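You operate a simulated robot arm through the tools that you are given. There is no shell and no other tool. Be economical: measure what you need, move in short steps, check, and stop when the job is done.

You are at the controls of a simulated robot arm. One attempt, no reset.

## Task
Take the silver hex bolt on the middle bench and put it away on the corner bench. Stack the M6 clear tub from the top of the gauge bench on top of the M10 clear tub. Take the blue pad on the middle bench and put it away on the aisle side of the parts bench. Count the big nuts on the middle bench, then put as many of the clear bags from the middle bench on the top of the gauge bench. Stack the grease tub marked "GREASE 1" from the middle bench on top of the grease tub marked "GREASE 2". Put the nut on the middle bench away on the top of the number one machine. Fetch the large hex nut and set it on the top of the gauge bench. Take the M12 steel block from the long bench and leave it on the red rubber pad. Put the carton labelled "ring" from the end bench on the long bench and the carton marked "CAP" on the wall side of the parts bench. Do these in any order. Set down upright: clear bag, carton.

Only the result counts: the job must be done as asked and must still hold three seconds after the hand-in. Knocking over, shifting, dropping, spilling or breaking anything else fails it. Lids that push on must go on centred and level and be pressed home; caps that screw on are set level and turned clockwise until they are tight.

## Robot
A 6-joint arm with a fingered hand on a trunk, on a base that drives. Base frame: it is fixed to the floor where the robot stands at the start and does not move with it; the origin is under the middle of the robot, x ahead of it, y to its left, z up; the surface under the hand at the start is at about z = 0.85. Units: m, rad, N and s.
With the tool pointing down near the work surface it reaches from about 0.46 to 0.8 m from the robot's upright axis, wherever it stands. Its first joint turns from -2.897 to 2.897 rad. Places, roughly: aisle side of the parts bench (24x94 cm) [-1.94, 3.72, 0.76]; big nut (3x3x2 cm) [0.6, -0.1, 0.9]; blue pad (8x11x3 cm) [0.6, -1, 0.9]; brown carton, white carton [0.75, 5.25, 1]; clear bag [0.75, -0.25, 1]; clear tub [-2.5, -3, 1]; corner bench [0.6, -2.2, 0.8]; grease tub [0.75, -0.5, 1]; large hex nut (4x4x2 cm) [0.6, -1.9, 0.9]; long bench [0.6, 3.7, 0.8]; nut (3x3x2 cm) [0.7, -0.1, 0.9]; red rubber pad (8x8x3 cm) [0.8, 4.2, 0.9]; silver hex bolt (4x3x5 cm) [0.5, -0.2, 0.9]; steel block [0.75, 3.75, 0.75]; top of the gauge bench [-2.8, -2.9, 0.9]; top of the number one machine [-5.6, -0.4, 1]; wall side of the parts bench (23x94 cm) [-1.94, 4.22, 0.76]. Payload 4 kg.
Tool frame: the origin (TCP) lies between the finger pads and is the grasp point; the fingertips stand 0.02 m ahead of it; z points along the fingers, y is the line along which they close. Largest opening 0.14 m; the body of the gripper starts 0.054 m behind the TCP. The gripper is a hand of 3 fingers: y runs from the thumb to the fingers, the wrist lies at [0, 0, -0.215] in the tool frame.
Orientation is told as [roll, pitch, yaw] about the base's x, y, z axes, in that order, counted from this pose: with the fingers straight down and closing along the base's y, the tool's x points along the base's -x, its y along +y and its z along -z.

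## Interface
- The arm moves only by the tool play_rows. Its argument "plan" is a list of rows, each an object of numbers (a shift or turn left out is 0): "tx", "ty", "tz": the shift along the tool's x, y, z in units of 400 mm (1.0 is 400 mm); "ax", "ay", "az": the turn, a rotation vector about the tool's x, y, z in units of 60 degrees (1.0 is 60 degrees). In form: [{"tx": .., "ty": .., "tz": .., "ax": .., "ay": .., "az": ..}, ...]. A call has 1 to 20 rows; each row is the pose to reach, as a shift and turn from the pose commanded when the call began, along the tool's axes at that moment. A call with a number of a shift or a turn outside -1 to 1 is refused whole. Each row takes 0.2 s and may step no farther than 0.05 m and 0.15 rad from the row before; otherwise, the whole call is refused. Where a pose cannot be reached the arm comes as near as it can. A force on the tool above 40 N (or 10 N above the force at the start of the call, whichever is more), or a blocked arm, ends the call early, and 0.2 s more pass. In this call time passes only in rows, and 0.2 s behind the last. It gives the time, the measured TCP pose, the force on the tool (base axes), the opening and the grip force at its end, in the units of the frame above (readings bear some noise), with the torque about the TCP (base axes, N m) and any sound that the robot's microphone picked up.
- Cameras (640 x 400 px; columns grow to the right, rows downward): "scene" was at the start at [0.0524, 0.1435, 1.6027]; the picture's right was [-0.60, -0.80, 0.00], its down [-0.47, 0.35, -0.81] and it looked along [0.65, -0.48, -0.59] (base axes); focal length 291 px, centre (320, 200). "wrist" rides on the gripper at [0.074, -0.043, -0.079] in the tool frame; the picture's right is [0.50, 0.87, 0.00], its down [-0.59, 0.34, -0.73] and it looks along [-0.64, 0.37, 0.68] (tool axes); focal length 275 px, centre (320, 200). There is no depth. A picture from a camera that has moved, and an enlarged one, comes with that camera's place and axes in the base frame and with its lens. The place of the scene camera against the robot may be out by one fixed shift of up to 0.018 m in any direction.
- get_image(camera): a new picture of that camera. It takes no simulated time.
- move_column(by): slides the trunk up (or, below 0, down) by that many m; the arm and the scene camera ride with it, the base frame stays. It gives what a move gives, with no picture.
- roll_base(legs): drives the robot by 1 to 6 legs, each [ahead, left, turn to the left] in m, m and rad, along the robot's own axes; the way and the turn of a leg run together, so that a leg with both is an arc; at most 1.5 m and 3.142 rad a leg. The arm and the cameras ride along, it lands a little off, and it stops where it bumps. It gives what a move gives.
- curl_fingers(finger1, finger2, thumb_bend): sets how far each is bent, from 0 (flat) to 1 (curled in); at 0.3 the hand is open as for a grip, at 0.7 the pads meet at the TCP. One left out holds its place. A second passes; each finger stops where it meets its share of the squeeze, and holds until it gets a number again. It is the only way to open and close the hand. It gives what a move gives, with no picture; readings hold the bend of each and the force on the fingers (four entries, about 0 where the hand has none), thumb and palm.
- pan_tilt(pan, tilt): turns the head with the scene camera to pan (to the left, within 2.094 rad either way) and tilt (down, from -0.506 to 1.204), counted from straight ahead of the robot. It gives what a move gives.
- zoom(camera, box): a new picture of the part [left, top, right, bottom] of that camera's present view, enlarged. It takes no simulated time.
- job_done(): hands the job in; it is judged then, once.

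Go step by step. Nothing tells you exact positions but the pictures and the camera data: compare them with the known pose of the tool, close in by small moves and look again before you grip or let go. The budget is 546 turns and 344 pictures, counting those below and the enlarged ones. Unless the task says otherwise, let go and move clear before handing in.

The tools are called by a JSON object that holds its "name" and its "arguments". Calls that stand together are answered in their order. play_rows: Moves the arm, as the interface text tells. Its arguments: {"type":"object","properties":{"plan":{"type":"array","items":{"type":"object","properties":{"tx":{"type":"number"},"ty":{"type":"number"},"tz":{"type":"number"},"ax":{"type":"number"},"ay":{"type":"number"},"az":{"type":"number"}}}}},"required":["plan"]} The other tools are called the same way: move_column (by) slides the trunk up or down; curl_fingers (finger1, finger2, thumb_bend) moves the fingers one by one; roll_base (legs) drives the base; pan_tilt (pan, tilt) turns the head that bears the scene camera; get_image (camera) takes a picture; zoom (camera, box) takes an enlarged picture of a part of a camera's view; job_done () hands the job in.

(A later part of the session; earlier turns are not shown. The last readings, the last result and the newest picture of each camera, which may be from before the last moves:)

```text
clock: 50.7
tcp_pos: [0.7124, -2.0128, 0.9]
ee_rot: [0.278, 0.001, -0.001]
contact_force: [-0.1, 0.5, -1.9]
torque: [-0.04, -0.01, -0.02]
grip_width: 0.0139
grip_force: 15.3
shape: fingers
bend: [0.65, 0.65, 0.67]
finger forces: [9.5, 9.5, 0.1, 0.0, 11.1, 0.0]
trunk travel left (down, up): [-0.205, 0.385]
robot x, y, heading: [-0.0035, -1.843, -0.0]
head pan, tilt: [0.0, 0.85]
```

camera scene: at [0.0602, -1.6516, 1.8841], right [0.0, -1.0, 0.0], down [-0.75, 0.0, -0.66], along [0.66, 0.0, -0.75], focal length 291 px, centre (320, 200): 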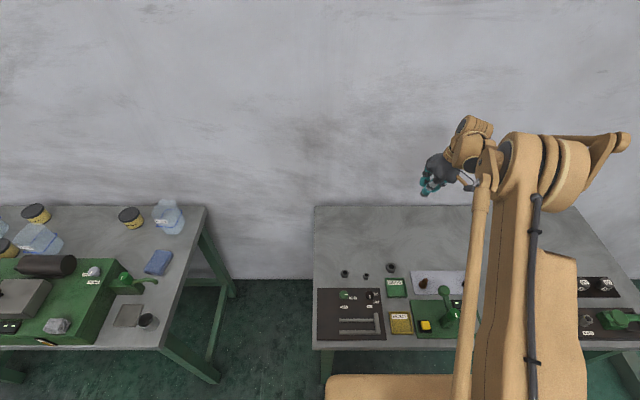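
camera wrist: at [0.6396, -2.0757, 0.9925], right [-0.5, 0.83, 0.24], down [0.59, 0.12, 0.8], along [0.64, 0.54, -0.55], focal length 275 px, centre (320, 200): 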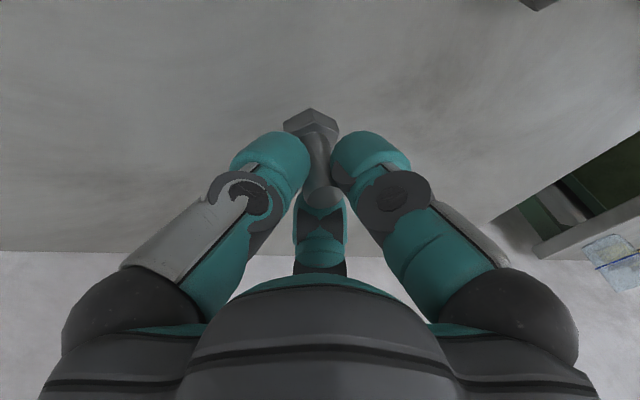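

{"name": "play_rows", "arguments": {"plan": [{"ty": -0.0028, "tz": 0.0096}]}}

{"name": "get_image", "arguments": {"camera": "wrist"}}

```text
clock: 51.1
tcp_pos: [0.7131, -2.0129, 0.8957]
ee_rot: [0.279, 0.0, 0.0]
contact_force: [-0.4, 0.5, -0.8]
torque: [0.01, -0.01, -0.04]
grip_width: 0.014
grip_force: 15.0
shape: fingers
bend: [0.65, 0.65, 0.67]
finger forces: [9.5, 9.5, 0.0, 0.0, 11.0, 0.0]
trunk travel left (down, up): [-0.205, 0.385]
robot x, y, heading: [-0.0081, -1.8482, -0.005]
head pan, tilt: [0.0, 0.85]
```

```text
304 pictures are left
camera wrist: at [0.64, -2.0756, 0.9617], right [-0.5, 0.83, 0.24], down [0.59, 0.12, 0.8], along [0.64, 0.54, -0.55], focal length 275 px, centre (320, 200)
```

wrist: 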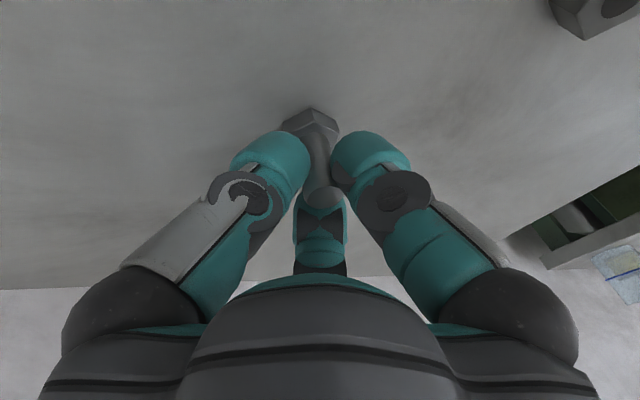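

{"name": "play_rows", "arguments": {"plan": [{"ty": -0.0028, "tz": 0.0096}]}}

{"name": "play_rows", "arguments": {"plan": [{"ty": -0.0021, "tz": 0.0072}]}}

{"name": "play_rows", "arguments": {"plan": [{"ty": -0.0021, "tz": 0.0072}]}}

```text
clock: 51.5
tcp_pos: [0.7134, -2.0109, 0.8936]
ee_rot: [0.279, -0.002, 0.001]
contact_force: [2.0, 1.4, 12.5]
torque: [0.03, -0.02, -0.01]
grip_width: 0.0135
grip_force: 19.0
shape: fingers
bend: [0.65, 0.65, 0.67]
finger forces: [11.0, 10.4, 0.0, 0.0, 16.0, 0.0]
trunk travel left (down, up): [-0.205, 0.385]
robot x, y, heading: [-0.006, -1.8464, 0.004]
head pan, tilt: [0.0, 0.85]
```

```text
clock: 51.9
tcp_pos: [0.7126, -2.0125, 0.8913]
ee_rot: [0.278, -0.003, 0.0]
contact_force: [5.6, -1.9, 25.3]
torque: [-0.04, -0.07, 0.04]
grip_width: 0.0118
grip_force: 21.7
shape: fingers
bend: [0.65, 0.65, 0.68]
finger forces: [11.2, 12.6, 0.0, 0.1, 20.1, 0.0]
trunk travel left (down, up): [-0.205, 0.385]
robot x, y, heading: [-0.006, -1.8484, -0.001]
head pan, tilt: [0.0, 0.85]
```

```text
clock: 52.3
tcp_pos: [0.7116, -2.0136, 0.8882]
ee_rot: [0.279, 0.0, -0.001]
contact_force: [5.7, -8.2, 32.8]
torque: [-0.03, -0.12, -0.01]
grip_width: 0.0102
grip_force: 24.2
shape: fingers
bend: [0.65, 0.64, 0.69]
finger forces: [11.5, 13.6, 0.2, 0.0, 24.3, 0.1]
trunk travel left (down, up): [-0.205, 0.385]
robot x, y, heading: [-0.0025, -1.8474, 0.001]
head pan, tilt: [0.0, 0.85]
```

Contact was reached at 0.893; I back up the overshoot and look.

{"name": "play_rows", "arguments": {"plan": [{"ty": 0.003, "tz": -0.0115}]}}

{"name": "get_image", "arguments": {"camera": "wrist"}}

{"name": "zoom", "arguments": {"camera": "scene", "box": [380, 120, 500, 220]}}

```text
clock: 52.7
tcp_pos: [0.7139, -2.0114, 0.8914]
ee_rot: [0.281, 0.003, 0.003]
contact_force: [-0.1, -0.8, 0.5]
torque: [-0.05, 0.01, -0.01]
grip_width: 0.0109
grip_force: 15.2
shape: fingers
bend: [0.65, 0.64, 0.69]
finger forces: [9.1, 8.9, 0.0, 0.0, 11.9, 0.0]
trunk travel left (down, up): [-0.205, 0.385]
robot x, y, heading: [-0.0053, -1.8478, -0.001]
head pan, tilt: [0.0, 0.85]
```

```text
303 pictures are left
camera wrist: at [0.6395, -2.0747, 0.9554], right [-0.5, 0.83, 0.24], down [0.59, 0.13, 0.8], along [0.63, 0.54, -0.55], focal length 275 px, centre (320, 200)
```

wrist: 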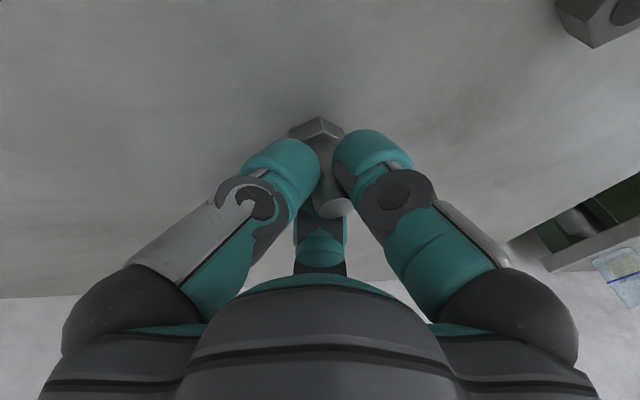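

```text
4.00 times, centred on (440, 170) of scene
camera zoom: at [0.0569, -1.651, 1.6139], right [0.0, -1.0, 0.0], down [-0.75, 0.0, -0.66], along [0.66, 0.0, -0.75], focal length 1163 px, centre (-160, 320)
```

zoom: 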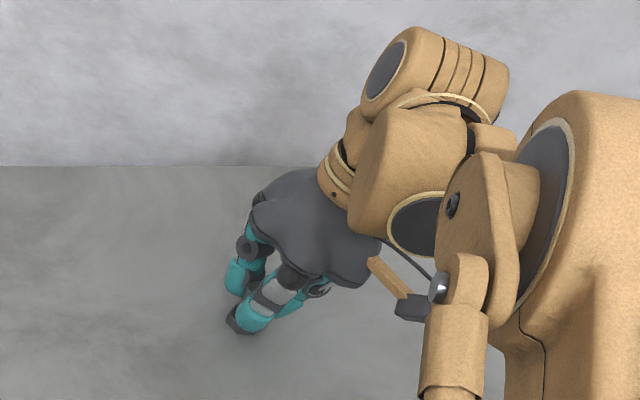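

{"name": "curl_fingers", "arguments": {"finger1": 0.58, "finger2": 0.58, "thumb_bend": 0.58}}

{"name": "get_image", "arguments": {"camera": "wrist"}}

```text
clock: 53.7
tcp_pos: [0.713, -2.013, 0.8917]
ee_rot: [0.28, -0.001, -0.001]
contact_force: [-0.4, 0.0, 0.5]
torque: [0.0, 0.01, 0.0]
grip_width: 0.0417
grip_force: 0.0
shape: fingers
bend: [0.57, 0.57, 0.57]
finger forces: [0.0, 0.0, 0.1, 0.0, 0.0, 0.1]
trunk travel left (down, up): [-0.205, 0.385]
robot x, y, heading: [-0.0046, -1.8432, -0.001]
head pan, tilt: [0.0, 0.85]
```

```text
301 pictures are left
camera wrist: at [0.6395, -2.0757, 0.9564], right [-0.5, 0.83, 0.24], down [0.59, 0.12, 0.8], along [0.64, 0.54, -0.55], focal length 275 px, centre (320, 200)
```

wrist: 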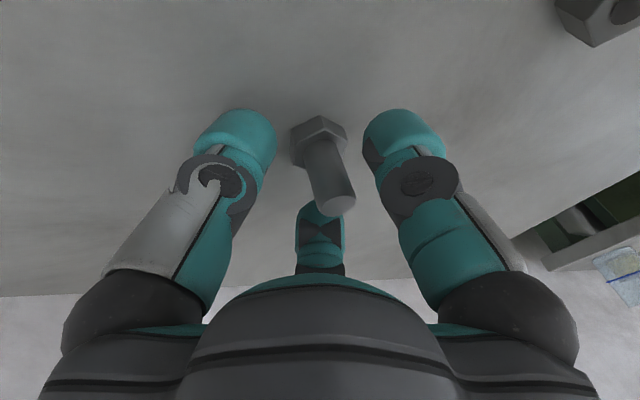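

The bolt stands free. I rise, level the hand, turn it 90° and go over the large hex nut at about (0.61,-1.93).

{"name": "move_column", "arguments": {"by": 0.2}}

{"name": "play_rows", "arguments": {"plan": [{"ax": 0.1333}, {"ax": 0.2667}]}}

{"name": "play_rows", "arguments": {"plan": [{"tx": 0.042, "ty": 0.035, "az": -0.125}, {"tx": 0.084, "ty": 0.07, "az": -0.25}, {"tx": 0.126, "ty": 0.106, "az": -0.375}, {"tx": 0.168, "ty": 0.142, "az": -0.5}, {"tx": 0.21, "ty": 0.177, "az": -0.625}, {"tx": 0.2525, "ty": 0.2125, "az": -0.75}]}}

{"name": "play_rows", "arguments": {"plan": [{"az": -0.125}, {"az": -0.25}, {"az": -0.375}, {"az": -0.5}, {"az": -0.625}, {"az": -0.75}]}}

{"name": "get_image", "arguments": {"camera": "wrist"}}

{"name": "get_image", "arguments": {"camera": "scene"}}

```text
clock: 55.9
tcp_pos: [0.7135, -2.012, 1.0923]
ee_rot: [0.28, 0.0, 0.001]
contact_force: [0.2, 0.5, 0.0]
torque: [0.0, 0.02, 0.02]
grip_width: 0.0415
grip_force: 0.1
shape: fingers
bend: [0.57, 0.57, 0.57]
finger forces: [0.0, 0.0, 0.0, 0.0, 0.1, 0.0]
trunk travel left (down, up): [-0.405, 0.185]
robot x, y, heading: [-0.0022, -1.8455, 0.003]
head pan, tilt: [0.0, 0.85]
```

```text
clock: 56.5
tcp_pos: [0.7124, -2.0131, 1.0925]
ee_rot: [-0.003, 0.0, -0.001]
contact_force: [-0.8, -0.6, 1.2]
torque: [0.02, 0.02, 0.01]
grip_width: 0.0417
grip_force: 0.1
shape: fingers
bend: [0.57, 0.57, 0.57]
finger forces: [0.0, 0.1, 0.0, 0.0, 0.1, 0.0]
trunk travel left (down, up): [-0.405, 0.185]
robot x, y, heading: [-0.0052, -1.8483, 0.006]
head pan, tilt: [0.0, 0.85]
```

```text
clock: 57.9
tcp_pos: [0.6112, -1.9255, 1.0935]
ee_rot: [-0.001, 0.0, 0.788]
contact_force: [0.6, 1.1, -0.2]
torque: [0.01, -0.02, 0.0]
grip_width: 0.0417
grip_force: 0.0
shape: fingers
bend: [0.57, 0.57, 0.57]
finger forces: [0.1, 0.0, 0.1, 0.0, 0.1, 0.0]
trunk travel left (down, up): [-0.405, 0.185]
robot x, y, heading: [-0.0038, -1.8462, -0.002]
head pan, tilt: [0.0, 0.85]
```

```text
clock: 59.2
tcp_pos: [0.6119, -1.9267, 1.0915]
ee_rot: [-0.001, 0.002, 1.306]
contact_force: [0.8, 0.1, -0.2]
torque: [0.01, 0.0, 0.0]
grip_width: 0.0416
grip_force: 0.0
shape: fingers
bend: [0.57, 0.57, 0.57]
finger forces: [0.0, 0.1, 0.0, 0.0, 0.1, 0.0]
out of reach, approached as far as the arm can: row 5, 6
trunk travel left (down, up): [-0.405, 0.185]
robot x, y, heading: [-0.0042, -1.8425, 0.001]
head pan, tilt: [0.0, 0.85]
```

```text
300 pictures are left
camera wrist: at [0.6345, -2.0093, 1.1713], right [-0.97, -0.26, 0.0], down [-0.17, 0.66, 0.73], along [-0.19, 0.71, -0.68], focal length 275 px, centre (320, 200)
```

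wrist: 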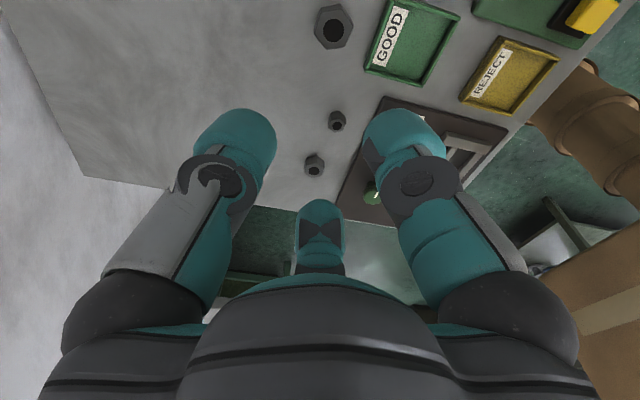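

```text
299 pictures are left
camera scene: at [0.057, -1.6513, 1.8142], right [0.0, -1.0, 0.0], down [-0.75, 0.0, -0.66], along [0.66, 0.0, -0.75], focal length 291 px, centre (320, 200)
```

scene: 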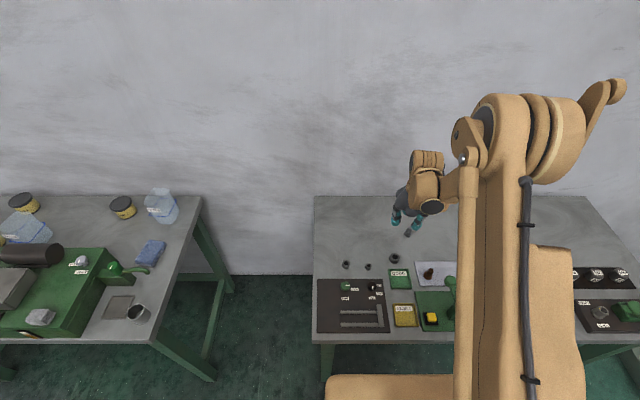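

{"name": "zoom", "arguments": {"camera": "wrist", "box": [260, 0, 480, 137]}}

```text
2.91 times, centred on (370, 68) of wrist
camera zoom: at [0.6345, -2.0093, 1.1713], right [-0.97, -0.26, 0.0], down [-0.17, 0.66, 0.73], along [-0.19, 0.71, -0.68], focal length 801 px, centre (174, 582)
```

zoom: 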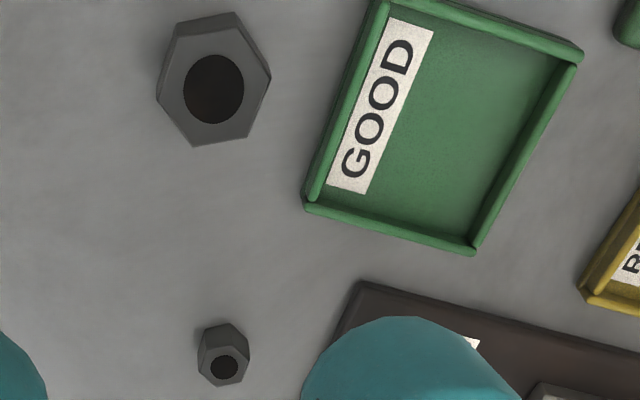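

The tray edge is close to the nut, so I turn the hand to yaw −30° where the digits straddle the tray side best.

{"name": "play_rows", "arguments": {"plan": [{"az": 0.125}, {"az": 0.25}, {"az": 0.375}, {"az": 0.5}, {"az": 0.625}, {"az": 0.75}, {"az": 0.873}]}}

{"name": "play_rows", "arguments": {"plan": [{"az": 0.125}, {"az": 0.25}, {"az": 0.375}, {"az": 0.5}, {"az": 0.625}, {"az": 0.75}, {"az": 0.873}]}}

{"name": "curl_fingers", "arguments": {"finger1": 0.52, "finger2": 0.5, "thumb_bend": 0.52}}

{"name": "get_image", "arguments": {"camera": "wrist"}}

```text
clock: 60.9
tcp_pos: [0.6118, -1.9283, 1.0918]
ee_rot: [-0.001, 0.001, 0.387]
contact_force: [1.0, 0.1, -0.5]
torque: [0.0, -0.01, 0.0]
grip_width: 0.0417
grip_force: 0.0
shape: fingers
bend: [0.57, 0.57, 0.57]
finger forces: [0.1, 0.0, 0.0, 0.1, 0.0, 0.0]
trunk travel left (down, up): [-0.405, 0.185]
robot x, y, heading: [-0.0039, -1.8463, 0.001]
head pan, tilt: [0.0, 0.85]
```

```text
clock: 62.5
tcp_pos: [0.6125, -1.9272, 1.0917]
ee_rot: [-0.002, 0.0, -0.524]
contact_force: [0.6, 0.2, -0.7]
torque: [0.0, -0.03, 0.0]
grip_width: 0.0417
grip_force: 0.0
shape: fingers
bend: [0.57, 0.57, 0.57]
finger forces: [0.0, 0.0, 0.1, 0.0, 0.0, 0.1]
trunk travel left (down, up): [-0.405, 0.185]
robot x, y, heading: [-0.005, -1.851, 0.003]
head pan, tilt: [0.0, 0.85]
```

```text
clock: 63.5
tcp_pos: [0.612, -1.9271, 1.0925]
ee_rot: [-0.001, 0.0, -0.523]
contact_force: [0.4, -0.9, -0.7]
torque: [0.02, -0.03, -0.02]
grip_width: 0.0574
grip_force: 0.1
shape: fingers
bend: [0.52, 0.5, 0.52]
finger forces: [0.1, 0.1, 0.0, 0.1, 0.0, 0.1]
trunk travel left (down, up): [-0.405, 0.185]
robot x, y, heading: [-0.0031, -1.8489, -0.003]
head pan, tilt: [0.0, 0.85]
```

```text
297 pictures are left
camera wrist: at [0.527, -1.927, 1.1716], right [0.0, 1.0, 0.0], down [0.68, 0.0, 0.73], along [0.73, 0.0, -0.68], focal length 275 px, centre (320, 200)
```

wrist: 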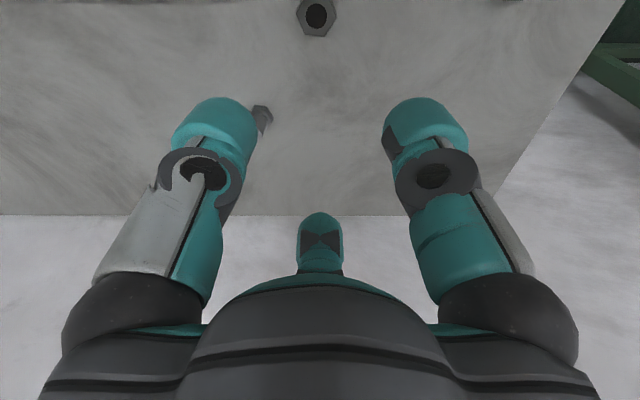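

{"name": "play_rows", "arguments": {"plan": [{"tx": 0.019, "ty": -0.0225}]}}

{"name": "move_column", "arguments": {"by": -0.165}}

{"name": "get_image", "arguments": {"camera": "wrist"}}

{"name": "zoom", "arguments": {"camera": "scene", "box": [340, 160, 480, 280]}}

```text
clock: 63.9
tcp_pos: [0.6013, -1.9313, 1.0922]
ee_rot: [0.0, 0.0, -0.523]
contact_force: [-1.0, 0.4, 0.3]
torque: [0.0, -0.01, -0.02]
grip_width: 0.0573
grip_force: 0.1
shape: fingers
bend: [0.52, 0.5, 0.52]
finger forces: [0.1, 0.0, 0.0, 0.1, 0.0, 0.0]
trunk travel left (down, up): [-0.405, 0.185]
robot x, y, heading: [-0.0043, -1.8485, 0.003]
head pan, tilt: [0.0, 0.85]
```

```text
clock: 65.7
tcp_pos: [0.6004, -1.9312, 0.9285]
ee_rot: [-0.001, 0.0, -0.524]
contact_force: [0.3, -0.4, 0.0]
torque: [0.0, -0.03, 0.01]
grip_width: 0.0572
grip_force: 0.0
shape: fingers
bend: [0.52, 0.5, 0.52]
finger forces: [0.0, 0.0, 0.1, 0.0, 0.0, 0.1]
trunk travel left (down, up): [-0.24, 0.35]
robot x, y, heading: [-0.0014, -1.8475, -0.001]
head pan, tilt: [0.0, 0.85]
```

```text
296 pictures are left
camera wrist: at [0.5161, -1.9313, 1.0068], right [0.0, 1.0, 0.0], down [0.68, 0.0, 0.73], along [0.73, 0.0, -0.68], focal length 275 px, centre (320, 200)
```

wrist: 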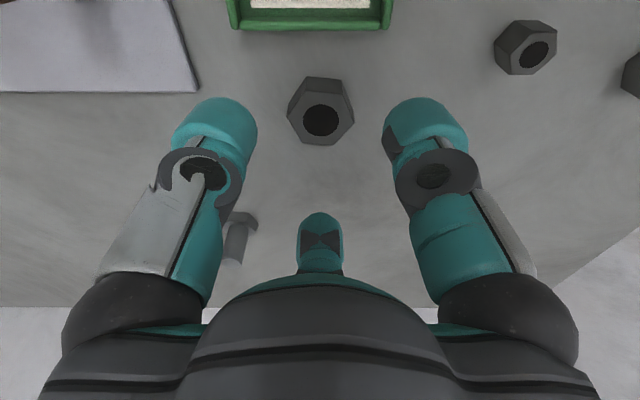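

```text
3.33 times, centred on (410, 220) of scene
camera zoom: at [0.0568, -1.6513, 1.6494], right [0.0, -1.0, 0.0], down [-0.75, 0.0, -0.66], along [0.66, 0.0, -0.75], focal length 970 px, centre (20, 133)
```

zoom: 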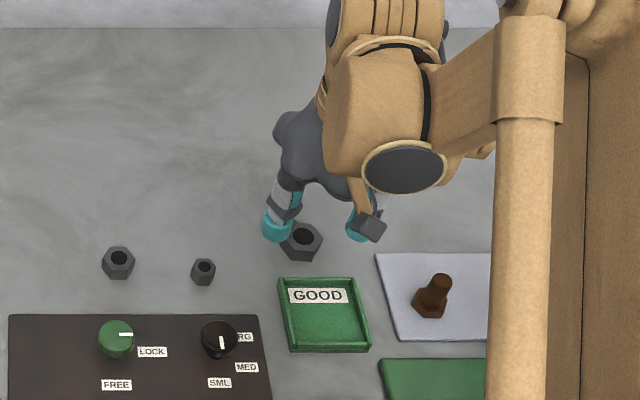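

{"name": "play_rows", "arguments": {"plan": [{"tz": 0.04}, {"tz": 0.08}, {"tz": 0.115}]}}

{"name": "get_image", "arguments": {"camera": "wrist"}}

```text
clock: 66.5
tcp_pos: [0.6017, -1.9321, 0.8805]
ee_rot: [-0.002, 0.001, -0.524]
contact_force: [0.1, -0.9, 0.7]
torque: [0.01, 0.03, 0.0]
grip_width: 0.0574
grip_force: 0.0
shape: fingers
bend: [0.52, 0.5, 0.52]
finger forces: [0.1, 0.1, 0.0, 0.1, 0.0, 0.0]
trunk travel left (down, up): [-0.24, 0.35]
robot x, y, heading: [0.0008, -1.8491, 0.004]
head pan, tilt: [0.0, 0.85]
```

```text
294 pictures are left
camera wrist: at [0.5161, -1.9313, 0.9596], right [0.0, 1.0, 0.0], down [0.68, 0.0, 0.73], along [0.73, 0.0, -0.68], focal length 275 px, centre (320, 200)
```

wrist: 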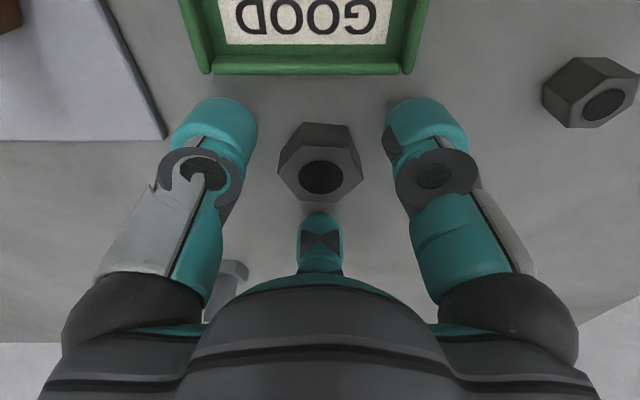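

{"name": "play_rows", "arguments": {"plan": [{"tz": 0.01}]}}

{"name": "curl_fingers", "arguments": {"finger1": 0.75, "finger2": 0.75, "thumb_bend": 0.75}}

{"name": "get_image", "arguments": {"camera": "wrist"}}

```text
clock: 66.9
tcp_pos: [0.5997, -1.9298, 0.8777]
ee_rot: [-0.002, -0.002, -0.525]
contact_force: [4.1, 0.9, 17.2]
torque: [0.19, 0.33, -0.05]
grip_width: 0.057
grip_force: 8.8
shape: fingers
bend: [0.52, 0.5, 0.52]
finger forces: [10.9, 0.4, 0.0, 0.0, 6.7, 0.0]
trunk travel left (down, up): [-0.24, 0.35]
robot x, y, heading: [-0.0064, -1.8459, -0.003]
head pan, tilt: [0.0, 0.85]
```

```text
clock: 67.9
tcp_pos: [0.601, -1.9304, 0.8763]
ee_rot: [-0.002, 0.0, -0.522]
contact_force: [-1.6, -0.7, 0.2]
torque: [-0.02, -0.02, 0.01]
grip_width: 0.0257
grip_force: 18.9
shape: fingers
bend: [0.61, 0.6, 0.64]
finger forces: [9.6, 9.9, 0.0, 0.1, 18.6, 0.1]
trunk travel left (down, up): [-0.24, 0.35]
robot x, y, heading: [-0.0033, -1.8466, 0.003]
head pan, tilt: [0.0, 0.85]
```

```text
293 pictures are left
camera wrist: at [0.5155, -1.9316, 0.9562], right [0.0, 1.0, 0.0], down [0.68, 0.0, 0.73], along [0.73, 0.0, -0.68], focal length 275 px, centre (320, 200)
```

wrist: 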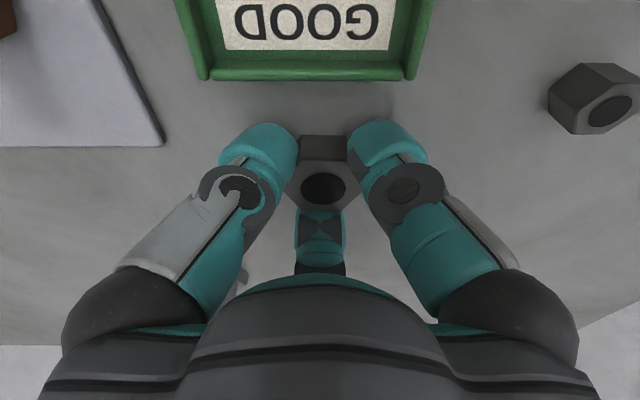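

Nut gripped; lift.

{"name": "move_column", "arguments": {"by": 0.34}}

{"name": "get_image", "arguments": {"camera": "wrist"}}

{"name": "pan_tilt", "arguments": {"pan": 2.09, "tilt": 0.3}}

{"name": "get_image", "arguments": {"camera": "scene"}}

```text
clock: 71.3
tcp_pos: [0.6012, -1.932, 1.2174]
ee_rot: [-0.004, 0.0, -0.523]
contact_force: [0.1, 0.3, -1.5]
torque: [0.0, 0.0, 0.02]
grip_width: 0.0259
grip_force: 18.7
shape: fingers
bend: [0.61, 0.6, 0.64]
finger forces: [9.6, 9.1, 0.1, 0.0, 18.5, 0.0]
trunk travel left (down, up): [-0.58, 0.01]
robot x, y, heading: [-0.0047, -1.8486, -0.0]
head pan, tilt: [0.0, 0.85]
```

```text
292 pictures are left
camera wrist: at [0.5158, -1.9316, 1.2961], right [0.0, 1.0, 0.0], down [0.68, 0.0, 0.73], along [0.73, 0.0, -0.68], focal length 275 px, centre (320, 200)
```

wrist: 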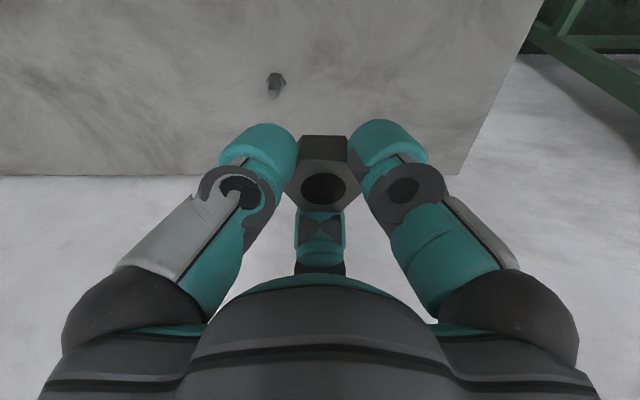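

```text
clock: 73.2
tcp_pos: [0.601, -1.9316, 1.2174]
ee_rot: [-0.003, -0.001, -0.524]
contact_force: [0.3, 0.0, -1.4]
torque: [-0.01, 0.02, -0.02]
grip_width: 0.0256
grip_force: 18.8
shape: fingers
bend: [0.61, 0.6, 0.64]
finger forces: [9.6, 9.1, 0.0, 0.1, 18.4, 0.1]
trunk travel left (down, up): [-0.58, 0.01]
robot x, y, heading: [-0.0058, -1.8487, 0.002]
head pan, tilt: [2.089, 0.3]
```

```text
291 pictures are left
camera scene: at [-0.0672, -1.5702, 2.0376], right [0.87, 0.5, 0.0], down [0.15, -0.26, -0.96], along [-0.47, 0.83, -0.3], focal length 291 px, centre (320, 200)
```

scene: 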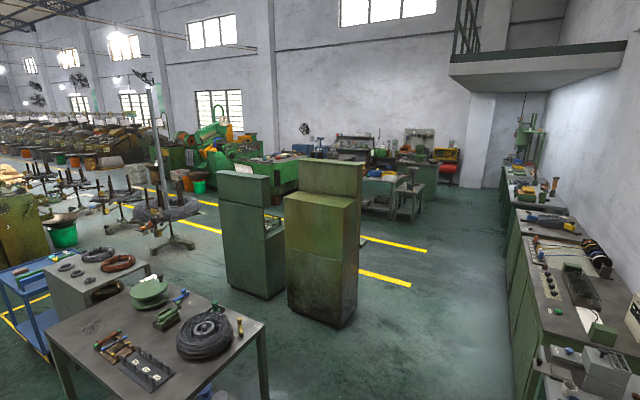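

Nut is held. I back off and turn to look toward the gauge bench.

{"name": "roll_base", "arguments": {"legs": [[-0.35, 0, 0]]}}

{"name": "pan_tilt", "arguments": {"pan": -2.09, "tilt": 0.4}}

{"name": "get_image", "arguments": {"camera": "scene"}}

{"name": "pan_tilt", "arguments": {"pan": 2.09, "tilt": 0.7}}

{"name": "get_image", "arguments": {"camera": "scene"}}

```text
clock: 75.5
tcp_pos: [0.2456, -1.9319, 1.2162]
ee_rot: [-0.001, -0.001, -0.527]
contact_force: [0.6, -0.1, -0.7]
torque: [0.0, 0.0, 0.03]
grip_width: 0.0255
grip_force: 18.2
shape: fingers
bend: [0.61, 0.6, 0.64]
finger forces: [9.6, 9.2, 0.0, 0.0, 18.4, 0.1]
trunk travel left (down, up): [-0.58, 0.01]
robot x, y, heading: [-0.3592, -1.8488, -0.003]
head pan, tilt: [2.089, 0.3]
```

```text
clock: 78.9
tcp_pos: [0.2457, -1.934, 1.2164]
ee_rot: [-0.001, 0.001, -0.527]
contact_force: [0.2, -0.3, -0.5]
torque: [0.02, 0.01, -0.02]
grip_width: 0.0257
grip_force: 18.0
shape: fingers
bend: [0.61, 0.6, 0.64]
finger forces: [9.7, 9.0, 0.0, 0.0, 18.3, 0.0]
trunk travel left (down, up): [-0.58, 0.01]
robot x, y, heading: [-0.3593, -1.8467, -0.004]
head pan, tilt: [-2.089, 0.4]
```

```text
290 pictures are left
camera scene: at [-0.4216, -1.7313, 2.0284], right [-0.87, 0.5, 0.0], down [0.19, 0.34, -0.92], along [-0.46, -0.8, -0.39], focal length 291 px, centre (320, 200)
```

scene: 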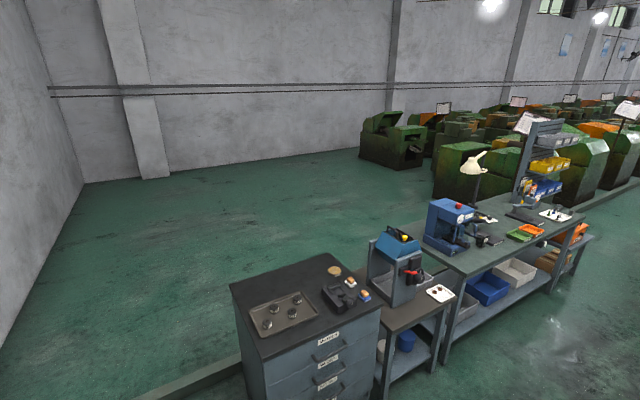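

```text
clock: 82.3
tcp_pos: [0.2454, -1.9333, 1.2162]
ee_rot: [-0.003, 0.001, -0.529]
contact_force: [0.1, 0.6, -1.0]
torque: [-0.01, -0.01, 0.0]
grip_width: 0.0258
grip_force: 18.5
shape: fingers
bend: [0.61, 0.6, 0.64]
finger forces: [9.7, 9.2, 0.0, 0.0, 18.4, 0.0]
trunk travel left (down, up): [-0.58, 0.01]
robot x, y, heading: [-0.3548, -1.8511, -0.001]
head pan, tilt: [2.089, 0.7]
```

```text
289 pictures are left
camera scene: at [-0.4174, -1.577, 2.0015], right [0.87, 0.49, 0.0], down [0.32, -0.56, -0.77], along [-0.38, 0.67, -0.64], focal length 291 px, centre (320, 200)
```

scene: 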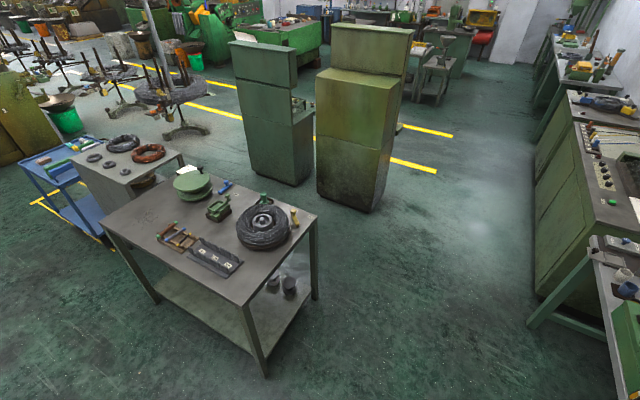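

The gauge bench lies around (-2.7,-2.8), facing +y. I turn to face -y, stay at y≈-1.65 and slide along to x≈-2.6.

{"name": "roll_base", "arguments": {"legs": [[0, 0, -1.57], [-0.2, 0, 0], [0, -1.4, 0], [0, -0.75, 0]]}}

{"name": "pan_tilt", "arguments": {"pan": 0, "tilt": 0.6}}

{"name": "get_image", "arguments": {"camera": "scene"}}

```text
clock: 98.1
tcp_pos: [-2.6294, -2.2547, 1.2167]
ee_rot: [-0.002, 0.001, -2.092]
contact_force: [-0.3, 0.5, -1.7]
torque: [0.02, 0.02, 0.0]
grip_width: 0.0254
grip_force: 18.3
shape: fingers
bend: [0.61, 0.6, 0.64]
finger forces: [8.6, 9.2, 0.0, 0.0, 18.1, 0.0]
trunk travel left (down, up): [-0.58, 0.01]
robot x, y, heading: [-2.5468, -1.6501, -1.57]
head pan, tilt: [2.089, 0.7]
```

```text
clock: 100.1
tcp_pos: [-2.6296, -2.2554, 1.2167]
ee_rot: [-0.002, -0.001, -2.091]
contact_force: [0.3, -0.1, -1.3]
torque: [-0.01, -0.03, 0.04]
grip_width: 0.0253
grip_force: 17.7
shape: fingers
bend: [0.61, 0.6, 0.64]
finger forces: [8.7, 9.1, 0.0, 0.0, 18.1, 0.0]
trunk travel left (down, up): [-0.58, 0.01]
robot x, y, heading: [-2.5454, -1.6513, -1.569]
head pan, tilt: [0.0, 0.6]
```

```text
288 pictures are left
camera scene: at [-2.3537, -1.7128, 2.0101], right [-1.0, 0.0, 0.0], down [0.0, 0.57, -0.82], along [0.0, -0.82, -0.57], focal length 291 px, centre (320, 200)
```

scene: 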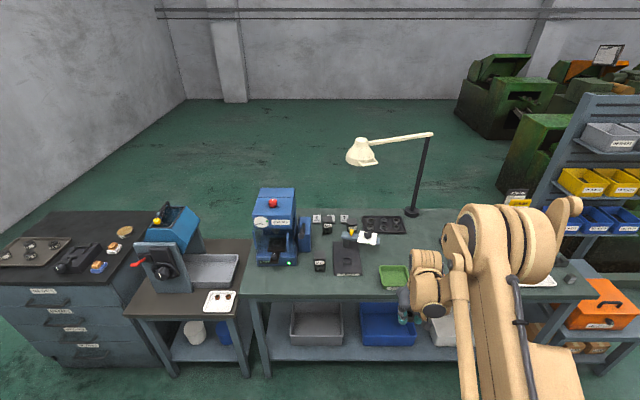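

{"name": "zoom", "arguments": {"camera": "scene", "box": [240, 180, 480, 330]}}

{"name": "get_image", "arguments": {"camera": "wrist"}}

{"name": "roll_base", "arguments": {"legs": [[0, -0.6, 0]]}}

{"name": "get_image", "arguments": {"camera": "scene"}}

```text
2.67 times, centred on (360, 255) of scene
camera zoom: at [-2.3537, -1.7128, 2.0101], right [-1.0, 0.0, 0.0], down [0.0, 0.57, -0.82], along [0.0, -0.82, -0.57], focal length 776 px, centre (213, 53)
```

zoom: 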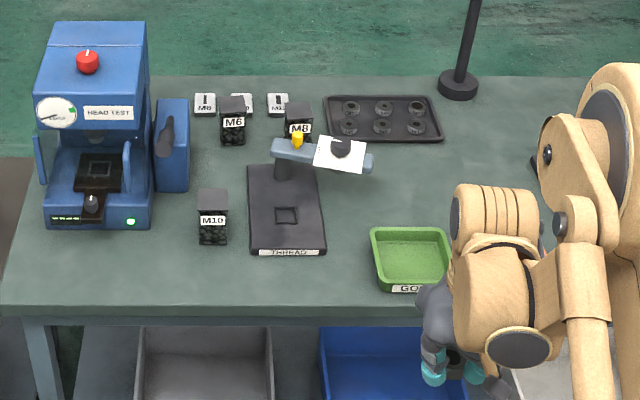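

```text
286 pictures are left
camera wrist: at [-2.6282, -2.169, 1.2962], right [1.0, 0.0, 0.0], down [0.0, -0.68, 0.73], along [0.0, -0.73, -0.68], focal length 275 px, centre (320, 200)
```

wrist: 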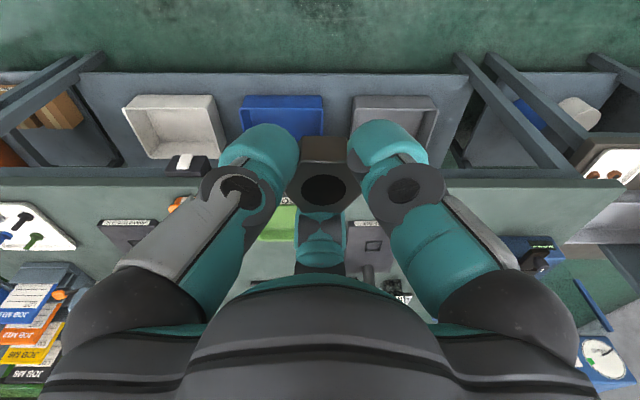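

```text
clock: 103.5
tcp_pos: [-3.2195, -2.2571, 1.216]
ee_rot: [-0.001, 0.0, -2.088]
contact_force: [1.0, 0.4, -1.2]
torque: [-0.04, -0.07, -0.06]
grip_width: 0.025
grip_force: 18.0
shape: fingers
bend: [0.61, 0.6, 0.64]
finger forces: [8.6, 9.1, 0.0, 0.1, 18.2, 0.0]
trunk travel left (down, up): [-0.58, 0.01]
robot x, y, heading: [-3.1325, -1.6556, -1.566]
head pan, tilt: [0.0, 0.6]
```

```text
285 pictures are left
camera scene: at [-2.9463, -1.7149, 2.0102], right [-1.0, -0.01, 0.0], down [0.0, 0.57, -0.82], along [0.0, -0.82, -0.57], focal length 291 px, centre (320, 200)
```

scene: 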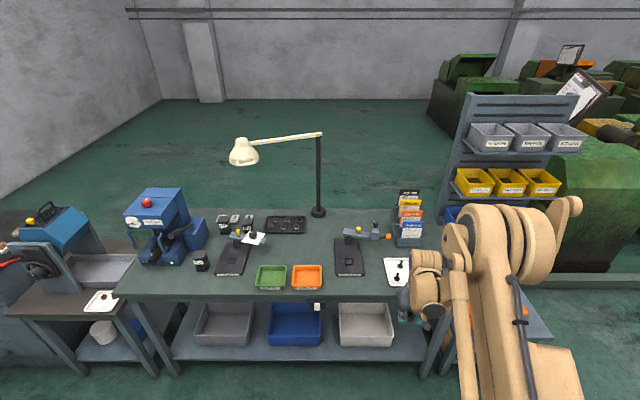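

I see the gauge bench: M10 at about (-2.35,-2.74), M6 at (-2.40,-3.03), free spots in front. I'll set the large nut near (-2.29,-2.66).

{"name": "roll_base", "arguments": {"legs": [[0, 0.93, 0], [0.4, 0, 0]]}}

{"name": "pan_tilt", "arguments": {"pan": 0, "tilt": 0.95}}

{"name": "get_image", "arguments": {"camera": "scene"}}

{"name": "get_image", "arguments": {"camera": "wrist"}}

```text
clock: 110.3
tcp_pos: [-2.317, -2.6553, 1.216]
ee_rot: [-0.002, 0.002, -2.09]
contact_force: [0.1, -0.5, -0.6]
torque: [0.02, -0.01, 0.03]
grip_width: 0.0252
grip_force: 18.0
shape: fingers
bend: [0.61, 0.6, 0.64]
finger forces: [8.8, 9.1, 0.0, 0.0, 18.1, 0.0]
trunk travel left (down, up): [-0.58, 0.01]
robot x, y, heading: [-2.235, -2.0509, -1.562]
head pan, tilt: [0.0, 0.6]
```

```text
clock: 111.1
tcp_pos: [-2.318, -2.6545, 1.2168]
ee_rot: [-0.002, 0.0, -2.089]
contact_force: [1.2, 0.4, -0.6]
torque: [0.02, 0.05, -0.04]
grip_width: 0.0255
grip_force: 18.1
shape: fingers
bend: [0.61, 0.6, 0.64]
finger forces: [8.9, 9.0, 0.1, 0.1, 18.0, 0.0]
trunk travel left (down, up): [-0.58, 0.01]
robot x, y, heading: [-2.237, -2.0545, -1.562]
head pan, tilt: [0.0, 0.949]
```

```text
284 pictures are left
camera scene: at [-2.0439, -2.0962, 1.9818], right [-1.0, -0.01, 0.0], down [0.0, 0.81, -0.58], along [0.0, -0.58, -0.81], focal length 291 px, centre (320, 200)
```

scene: 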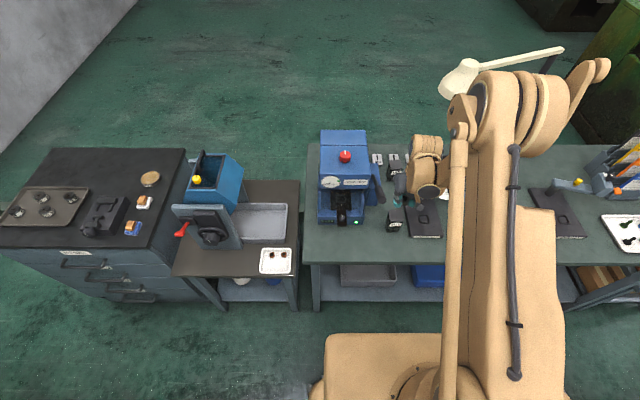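

```text
283 pictures are left
camera wrist: at [-2.317, -2.5689, 1.2963], right [1.0, 0.01, 0.0], down [0.01, -0.68, 0.73], along [0.0, -0.73, -0.68], focal length 275 px, centre (320, 200)
```

wrist: 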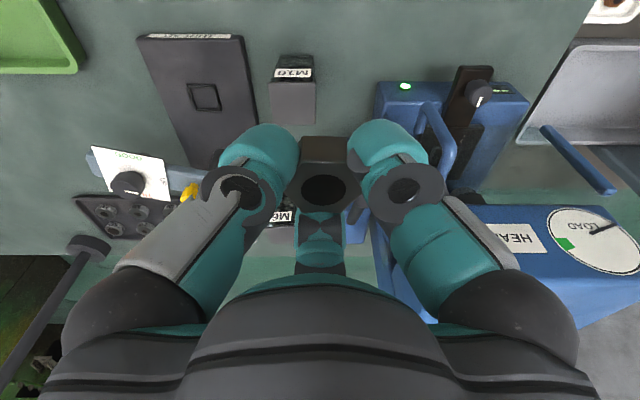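

{"name": "play_rows", "arguments": {"plan": [{"tx": 0.037, "ty": 0.065}]}}

{"name": "move_column", "arguments": {"by": -0.28}}

{"name": "get_image", "arguments": {"camera": "wrist"}}

{"name": "zoom", "arguments": {"camera": "scene", "box": [290, 100, 450, 240]}}

```text
clock: 111.5
tcp_pos: [-2.2852, -2.6549, 1.2168]
ee_rot: [-0.002, -0.002, -2.089]
contact_force: [0.5, 0.7, -0.5]
torque: [0.02, 0.03, 0.02]
grip_width: 0.0255
grip_force: 17.9
shape: fingers
bend: [0.61, 0.6, 0.64]
finger forces: [8.7, 9.2, 0.0, 0.0, 18.0, 0.1]
trunk travel left (down, up): [-0.58, 0.01]
robot x, y, heading: [-2.2367, -2.0522, -1.565]
head pan, tilt: [0.0, 0.949]
```

```text
clock: 113.9
tcp_pos: [-2.2914, -2.6528, 0.9593]
ee_rot: [-0.003, -0.005, -2.093]
contact_force: [-10.6, 5.2, 27.1]
torque: [-1.35, -1.2, -0.38]
grip_width: 0.0252
grip_force: 38.9
shape: fingers
bend: [0.61, 0.6, 0.64]
finger forces: [9.0, 29.3, 0.1, 0.0, 18.0, 21.7]
trunk travel left (down, up): [-0.319, 0.271]
robot x, y, heading: [-2.2369, -2.0473, -1.569]
head pan, tilt: [0.0, 0.949]
stopped: the force on the tool passed its limit at 53 N (the readings are from after the stop); the commanded pose is now the measured one
```

```text
282 pictures are left
camera wrist: at [-2.2905, -2.5672, 1.0382], right [1.0, 0.0, 0.0], down [0.0, -0.68, 0.74], along [0.0, -0.74, -0.68], focal length 275 px, centre (320, 200)
```

wrist: 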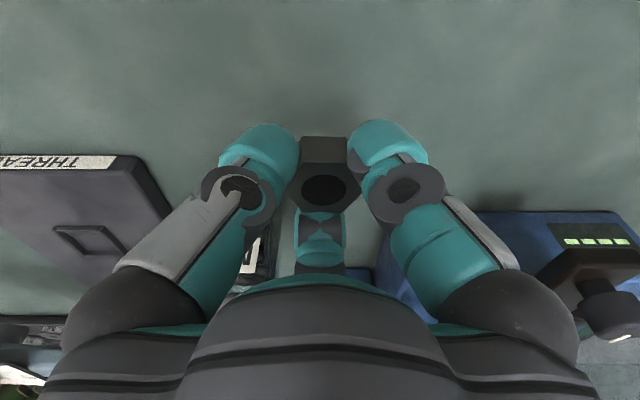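

```text
2.86 times, centred on (370, 170) of scene
camera zoom: at [-2.0448, -2.094, 1.7207], right [-1.0, 0.0, 0.0], down [0.0, 0.81, -0.58], along [0.0, -0.58, -0.81], focal length 831 px, centre (177, 286)
```

zoom: 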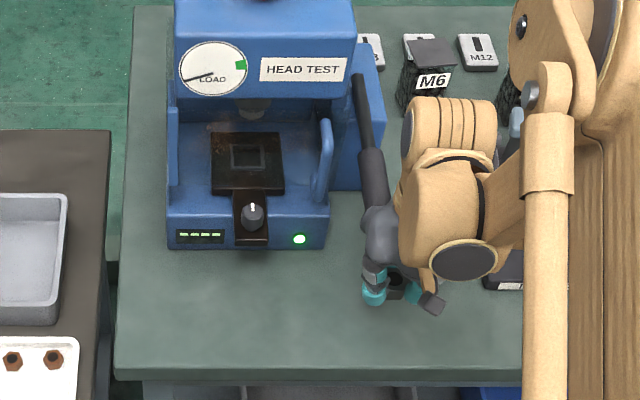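

Something touched the palm side (likely the dark lever beside the press). I raise at once and check it.

{"name": "move_column", "arguments": {"by": 0.15}}

{"name": "get_image", "arguments": {"camera": "wrist"}}

{"name": "zoom", "arguments": {"camera": "scene", "box": [290, 100, 450, 240]}}

```text
clock: 115.7
tcp_pos: [-2.2887, -2.6552, 1.1075]
ee_rot: [-0.003, -0.001, -2.093]
contact_force: [-0.5, -0.1, -0.5]
torque: [-0.02, -0.03, 0.01]
grip_width: 0.0252
grip_force: 18.2
shape: fingers
bend: [0.61, 0.6, 0.64]
finger forces: [9.0, 9.1, 0.0, 0.0, 17.9, 0.0]
trunk travel left (down, up): [-0.469, 0.121]
robot x, y, heading: [-2.2352, -2.0532, -1.568]
head pan, tilt: [0.0, 0.949]
```

```text
280 pictures are left
camera wrist: at [-2.2877, -2.5694, 1.1866], right [1.0, 0.0, 0.0], down [0.0, -0.68, 0.74], along [0.0, -0.74, -0.68], focal length 275 px, centre (320, 200)
```

wrist: 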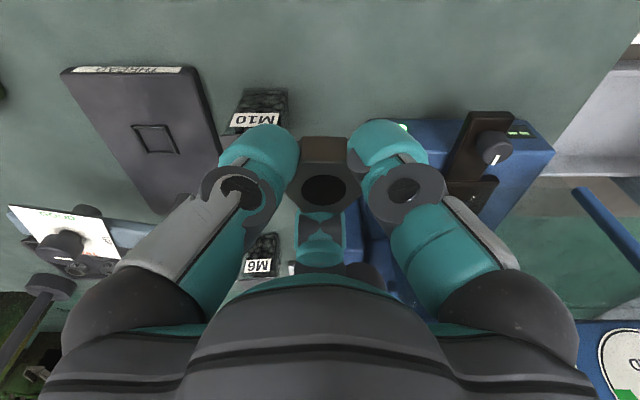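

```text
2.86 times, centred on (370, 170) of scene
camera zoom: at [-2.0435, -2.0969, 1.8704], right [-1.0, -0.01, 0.0], down [0.0, 0.81, -0.58], along [0.0, -0.58, -0.81], focal length 831 px, centre (177, 286)
```

zoom: 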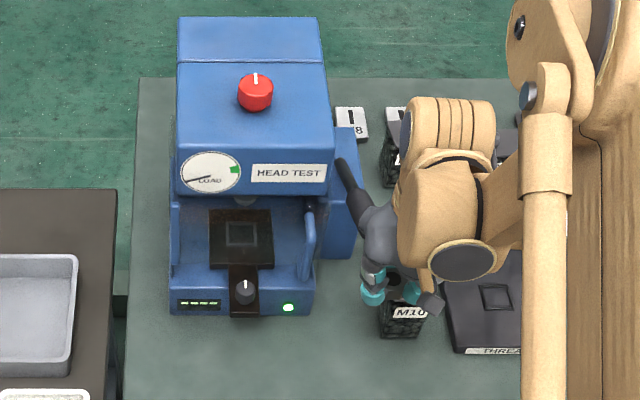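

{"name": "roll_base", "arguments": {"legs": [[-0.35, 0, 0]]}}

{"name": "pan_tilt", "arguments": {"pan": 0, "tilt": 0.7}}

{"name": "zoom", "arguments": {"camera": "scene", "box": [290, 130, 470, 290]}}

```text
clock: 118.0
tcp_pos: [-2.2908, -2.2943, 1.1072]
ee_rot: [-0.001, -0.003, -2.092]
contact_force: [0.5, 0.9, -1.3]
torque: [0.02, 0.02, 0.01]
grip_width: 0.0254
grip_force: 18.6
shape: fingers
bend: [0.61, 0.6, 0.64]
finger forces: [9.1, 9.0, 0.0, 0.0, 17.9, 0.1]
trunk travel left (down, up): [-0.469, 0.121]
robot x, y, heading: [-2.2352, -1.6904, -1.57]
head pan, tilt: [0.0, 0.949]
```

```text
clock: 118.8
tcp_pos: [-2.2899, -2.2954, 1.107]
ee_rot: [-0.001, -0.002, -2.091]
contact_force: [1.2, -0.1, -1.8]
torque: [0.03, 0.0, 0.02]
grip_width: 0.0253
grip_force: 18.0
shape: fingers
bend: [0.61, 0.6, 0.64]
finger forces: [9.2, 9.0, 0.0, 0.0, 17.9, 0.0]
trunk travel left (down, up): [-0.469, 0.121]
robot x, y, heading: [-2.2389, -1.691, -1.568]
head pan, tilt: [0.0, 0.7]
```

```text
2.50 times, centred on (380, 210) of scene
camera zoom: at [-2.0457, -1.7498, 1.8903], right [-1.0, 0.0, 0.0], down [0.0, 0.65, -0.76], along [0.0, -0.76, -0.65], focal length 727 px, centre (170, 175)
```

zoom: 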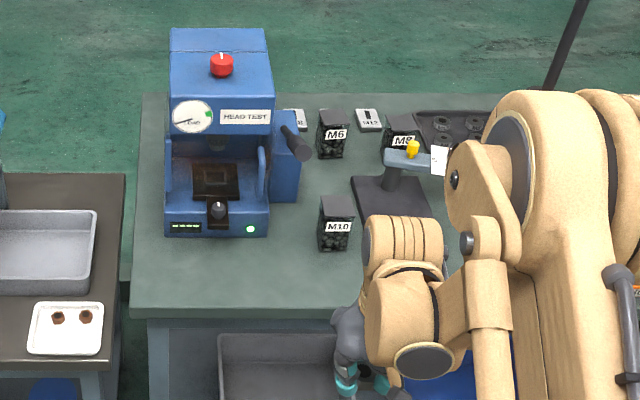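

The lever looks unmoved. I'll place the nut at the free left front corner instead, about (-2.13,-2.645).

{"name": "roll_base", "arguments": {"legs": [[0, 0.16, 0], [0.345, 0, 0]]}}

{"name": "get_image", "arguments": {"camera": "wrist"}}

{"name": "get_image", "arguments": {"camera": "scene"}}

```text
clock: 122.0
tcp_pos: [-2.1283, -2.6362, 1.107]
ee_rot: [-0.001, 0.0, -2.09]
contact_force: [0.0, -0.1, -0.9]
torque: [0.05, 0.0, -0.03]
grip_width: 0.0251
grip_force: 18.4
shape: fingers
bend: [0.61, 0.6, 0.64]
finger forces: [9.2, 9.1, 0.0, 0.0, 17.9, 0.0]
trunk travel left (down, up): [-0.469, 0.121]
robot x, y, heading: [-2.0764, -2.0283, -1.562]
head pan, tilt: [0.0, 0.7]
```

```text
277 pictures are left
camera wrist: at [-2.1276, -2.5501, 1.1864], right [1.0, 0.0, 0.0], down [0.0, -0.68, 0.74], along [0.0, -0.74, -0.68], focal length 275 px, centre (320, 200)
```

wrist: 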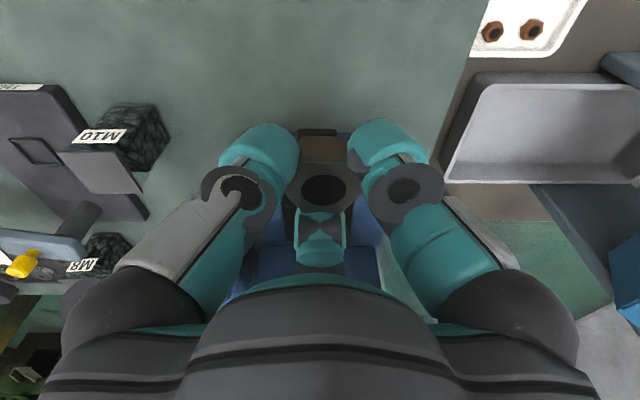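

```text
276 pictures are left
camera scene: at [-1.8841, -2.0899, 1.8903], right [-1.0, -0.01, 0.0], down [0.0, 0.64, -0.76], along [0.0, -0.76, -0.64], focal length 291 px, centre (320, 200)
```

scene: 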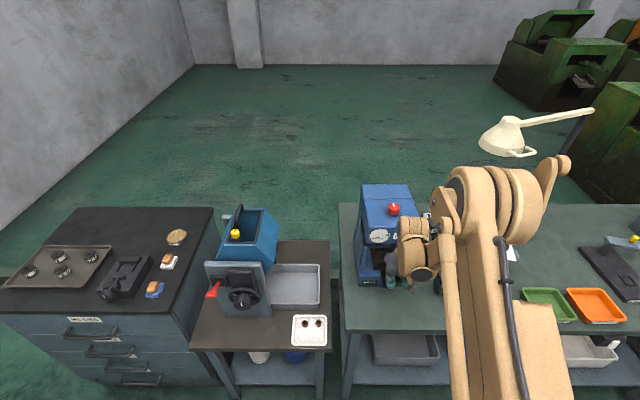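

{"name": "move_column", "arguments": {"by": -0.15}}

{"name": "get_image", "arguments": {"camera": "wrist"}}

{"name": "zoom", "arguments": {"camera": "scene", "box": [330, 160, 470, 340]}}

```text
clock: 123.7
tcp_pos: [-2.1279, -2.6354, 0.9574]
ee_rot: [-0.002, -0.003, -2.089]
contact_force: [0.3, -0.1, -0.8]
torque: [0.01, -0.01, 0.0]
grip_width: 0.0254
grip_force: 17.6
shape: fingers
bend: [0.61, 0.6, 0.64]
finger forces: [9.2, 9.2, 0.0, 0.1, 17.9, 0.1]
trunk travel left (down, up): [-0.319, 0.271]
robot x, y, heading: [-2.0774, -2.031, -1.568]
head pan, tilt: [0.0, 0.7]
```

```text
275 pictures are left
camera wrist: at [-2.1277, -2.5492, 1.0369], right [1.0, 0.0, 0.0], down [0.0, -0.68, 0.74], along [0.0, -0.74, -0.68], focal length 275 px, centre (320, 200)
```

wrist: 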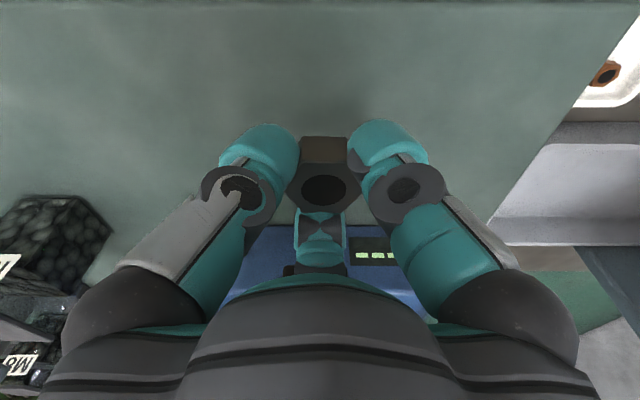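

```text
2.22 times, centred on (400, 250) of scene
camera zoom: at [-1.8841, -2.0885, 1.7405], right [-1.0, -0.01, 0.0], down [0.0, 0.64, -0.76], along [0.0, -0.76, -0.64], focal length 646 px, centre (142, 89)
```

zoom: 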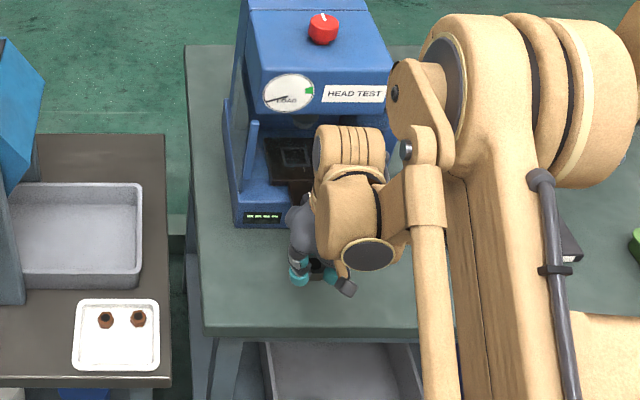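

{"name": "play_rows", "arguments": {"plan": [{"tz": 0.04}, {"tz": 0.08}]}}

{"name": "get_image", "arguments": {"camera": "wrist"}}

```text
clock: 124.3
tcp_pos: [-2.1278, -2.6358, 0.9264]
ee_rot: [-0.002, -0.002, -2.092]
contact_force: [0.8, -0.1, -0.8]
torque: [0.02, 0.01, 0.03]
grip_width: 0.0255
grip_force: 18.5
shape: fingers
bend: [0.61, 0.6, 0.64]
finger forces: [9.3, 9.1, 0.0, 0.0, 17.9, 0.1]
trunk travel left (down, up): [-0.319, 0.271]
robot x, y, heading: [-2.0783, -2.0294, -1.567]
head pan, tilt: [0.0, 0.7]
```

```text
273 pictures are left
camera wrist: at [-2.1272, -2.5497, 1.0051], right [1.0, 0.0, 0.0], down [0.0, -0.68, 0.74], along [0.0, -0.74, -0.68], focal length 275 px, centre (320, 200)
```

wrist: 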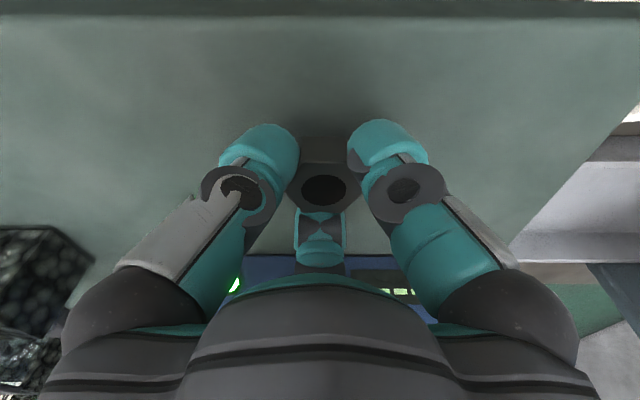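

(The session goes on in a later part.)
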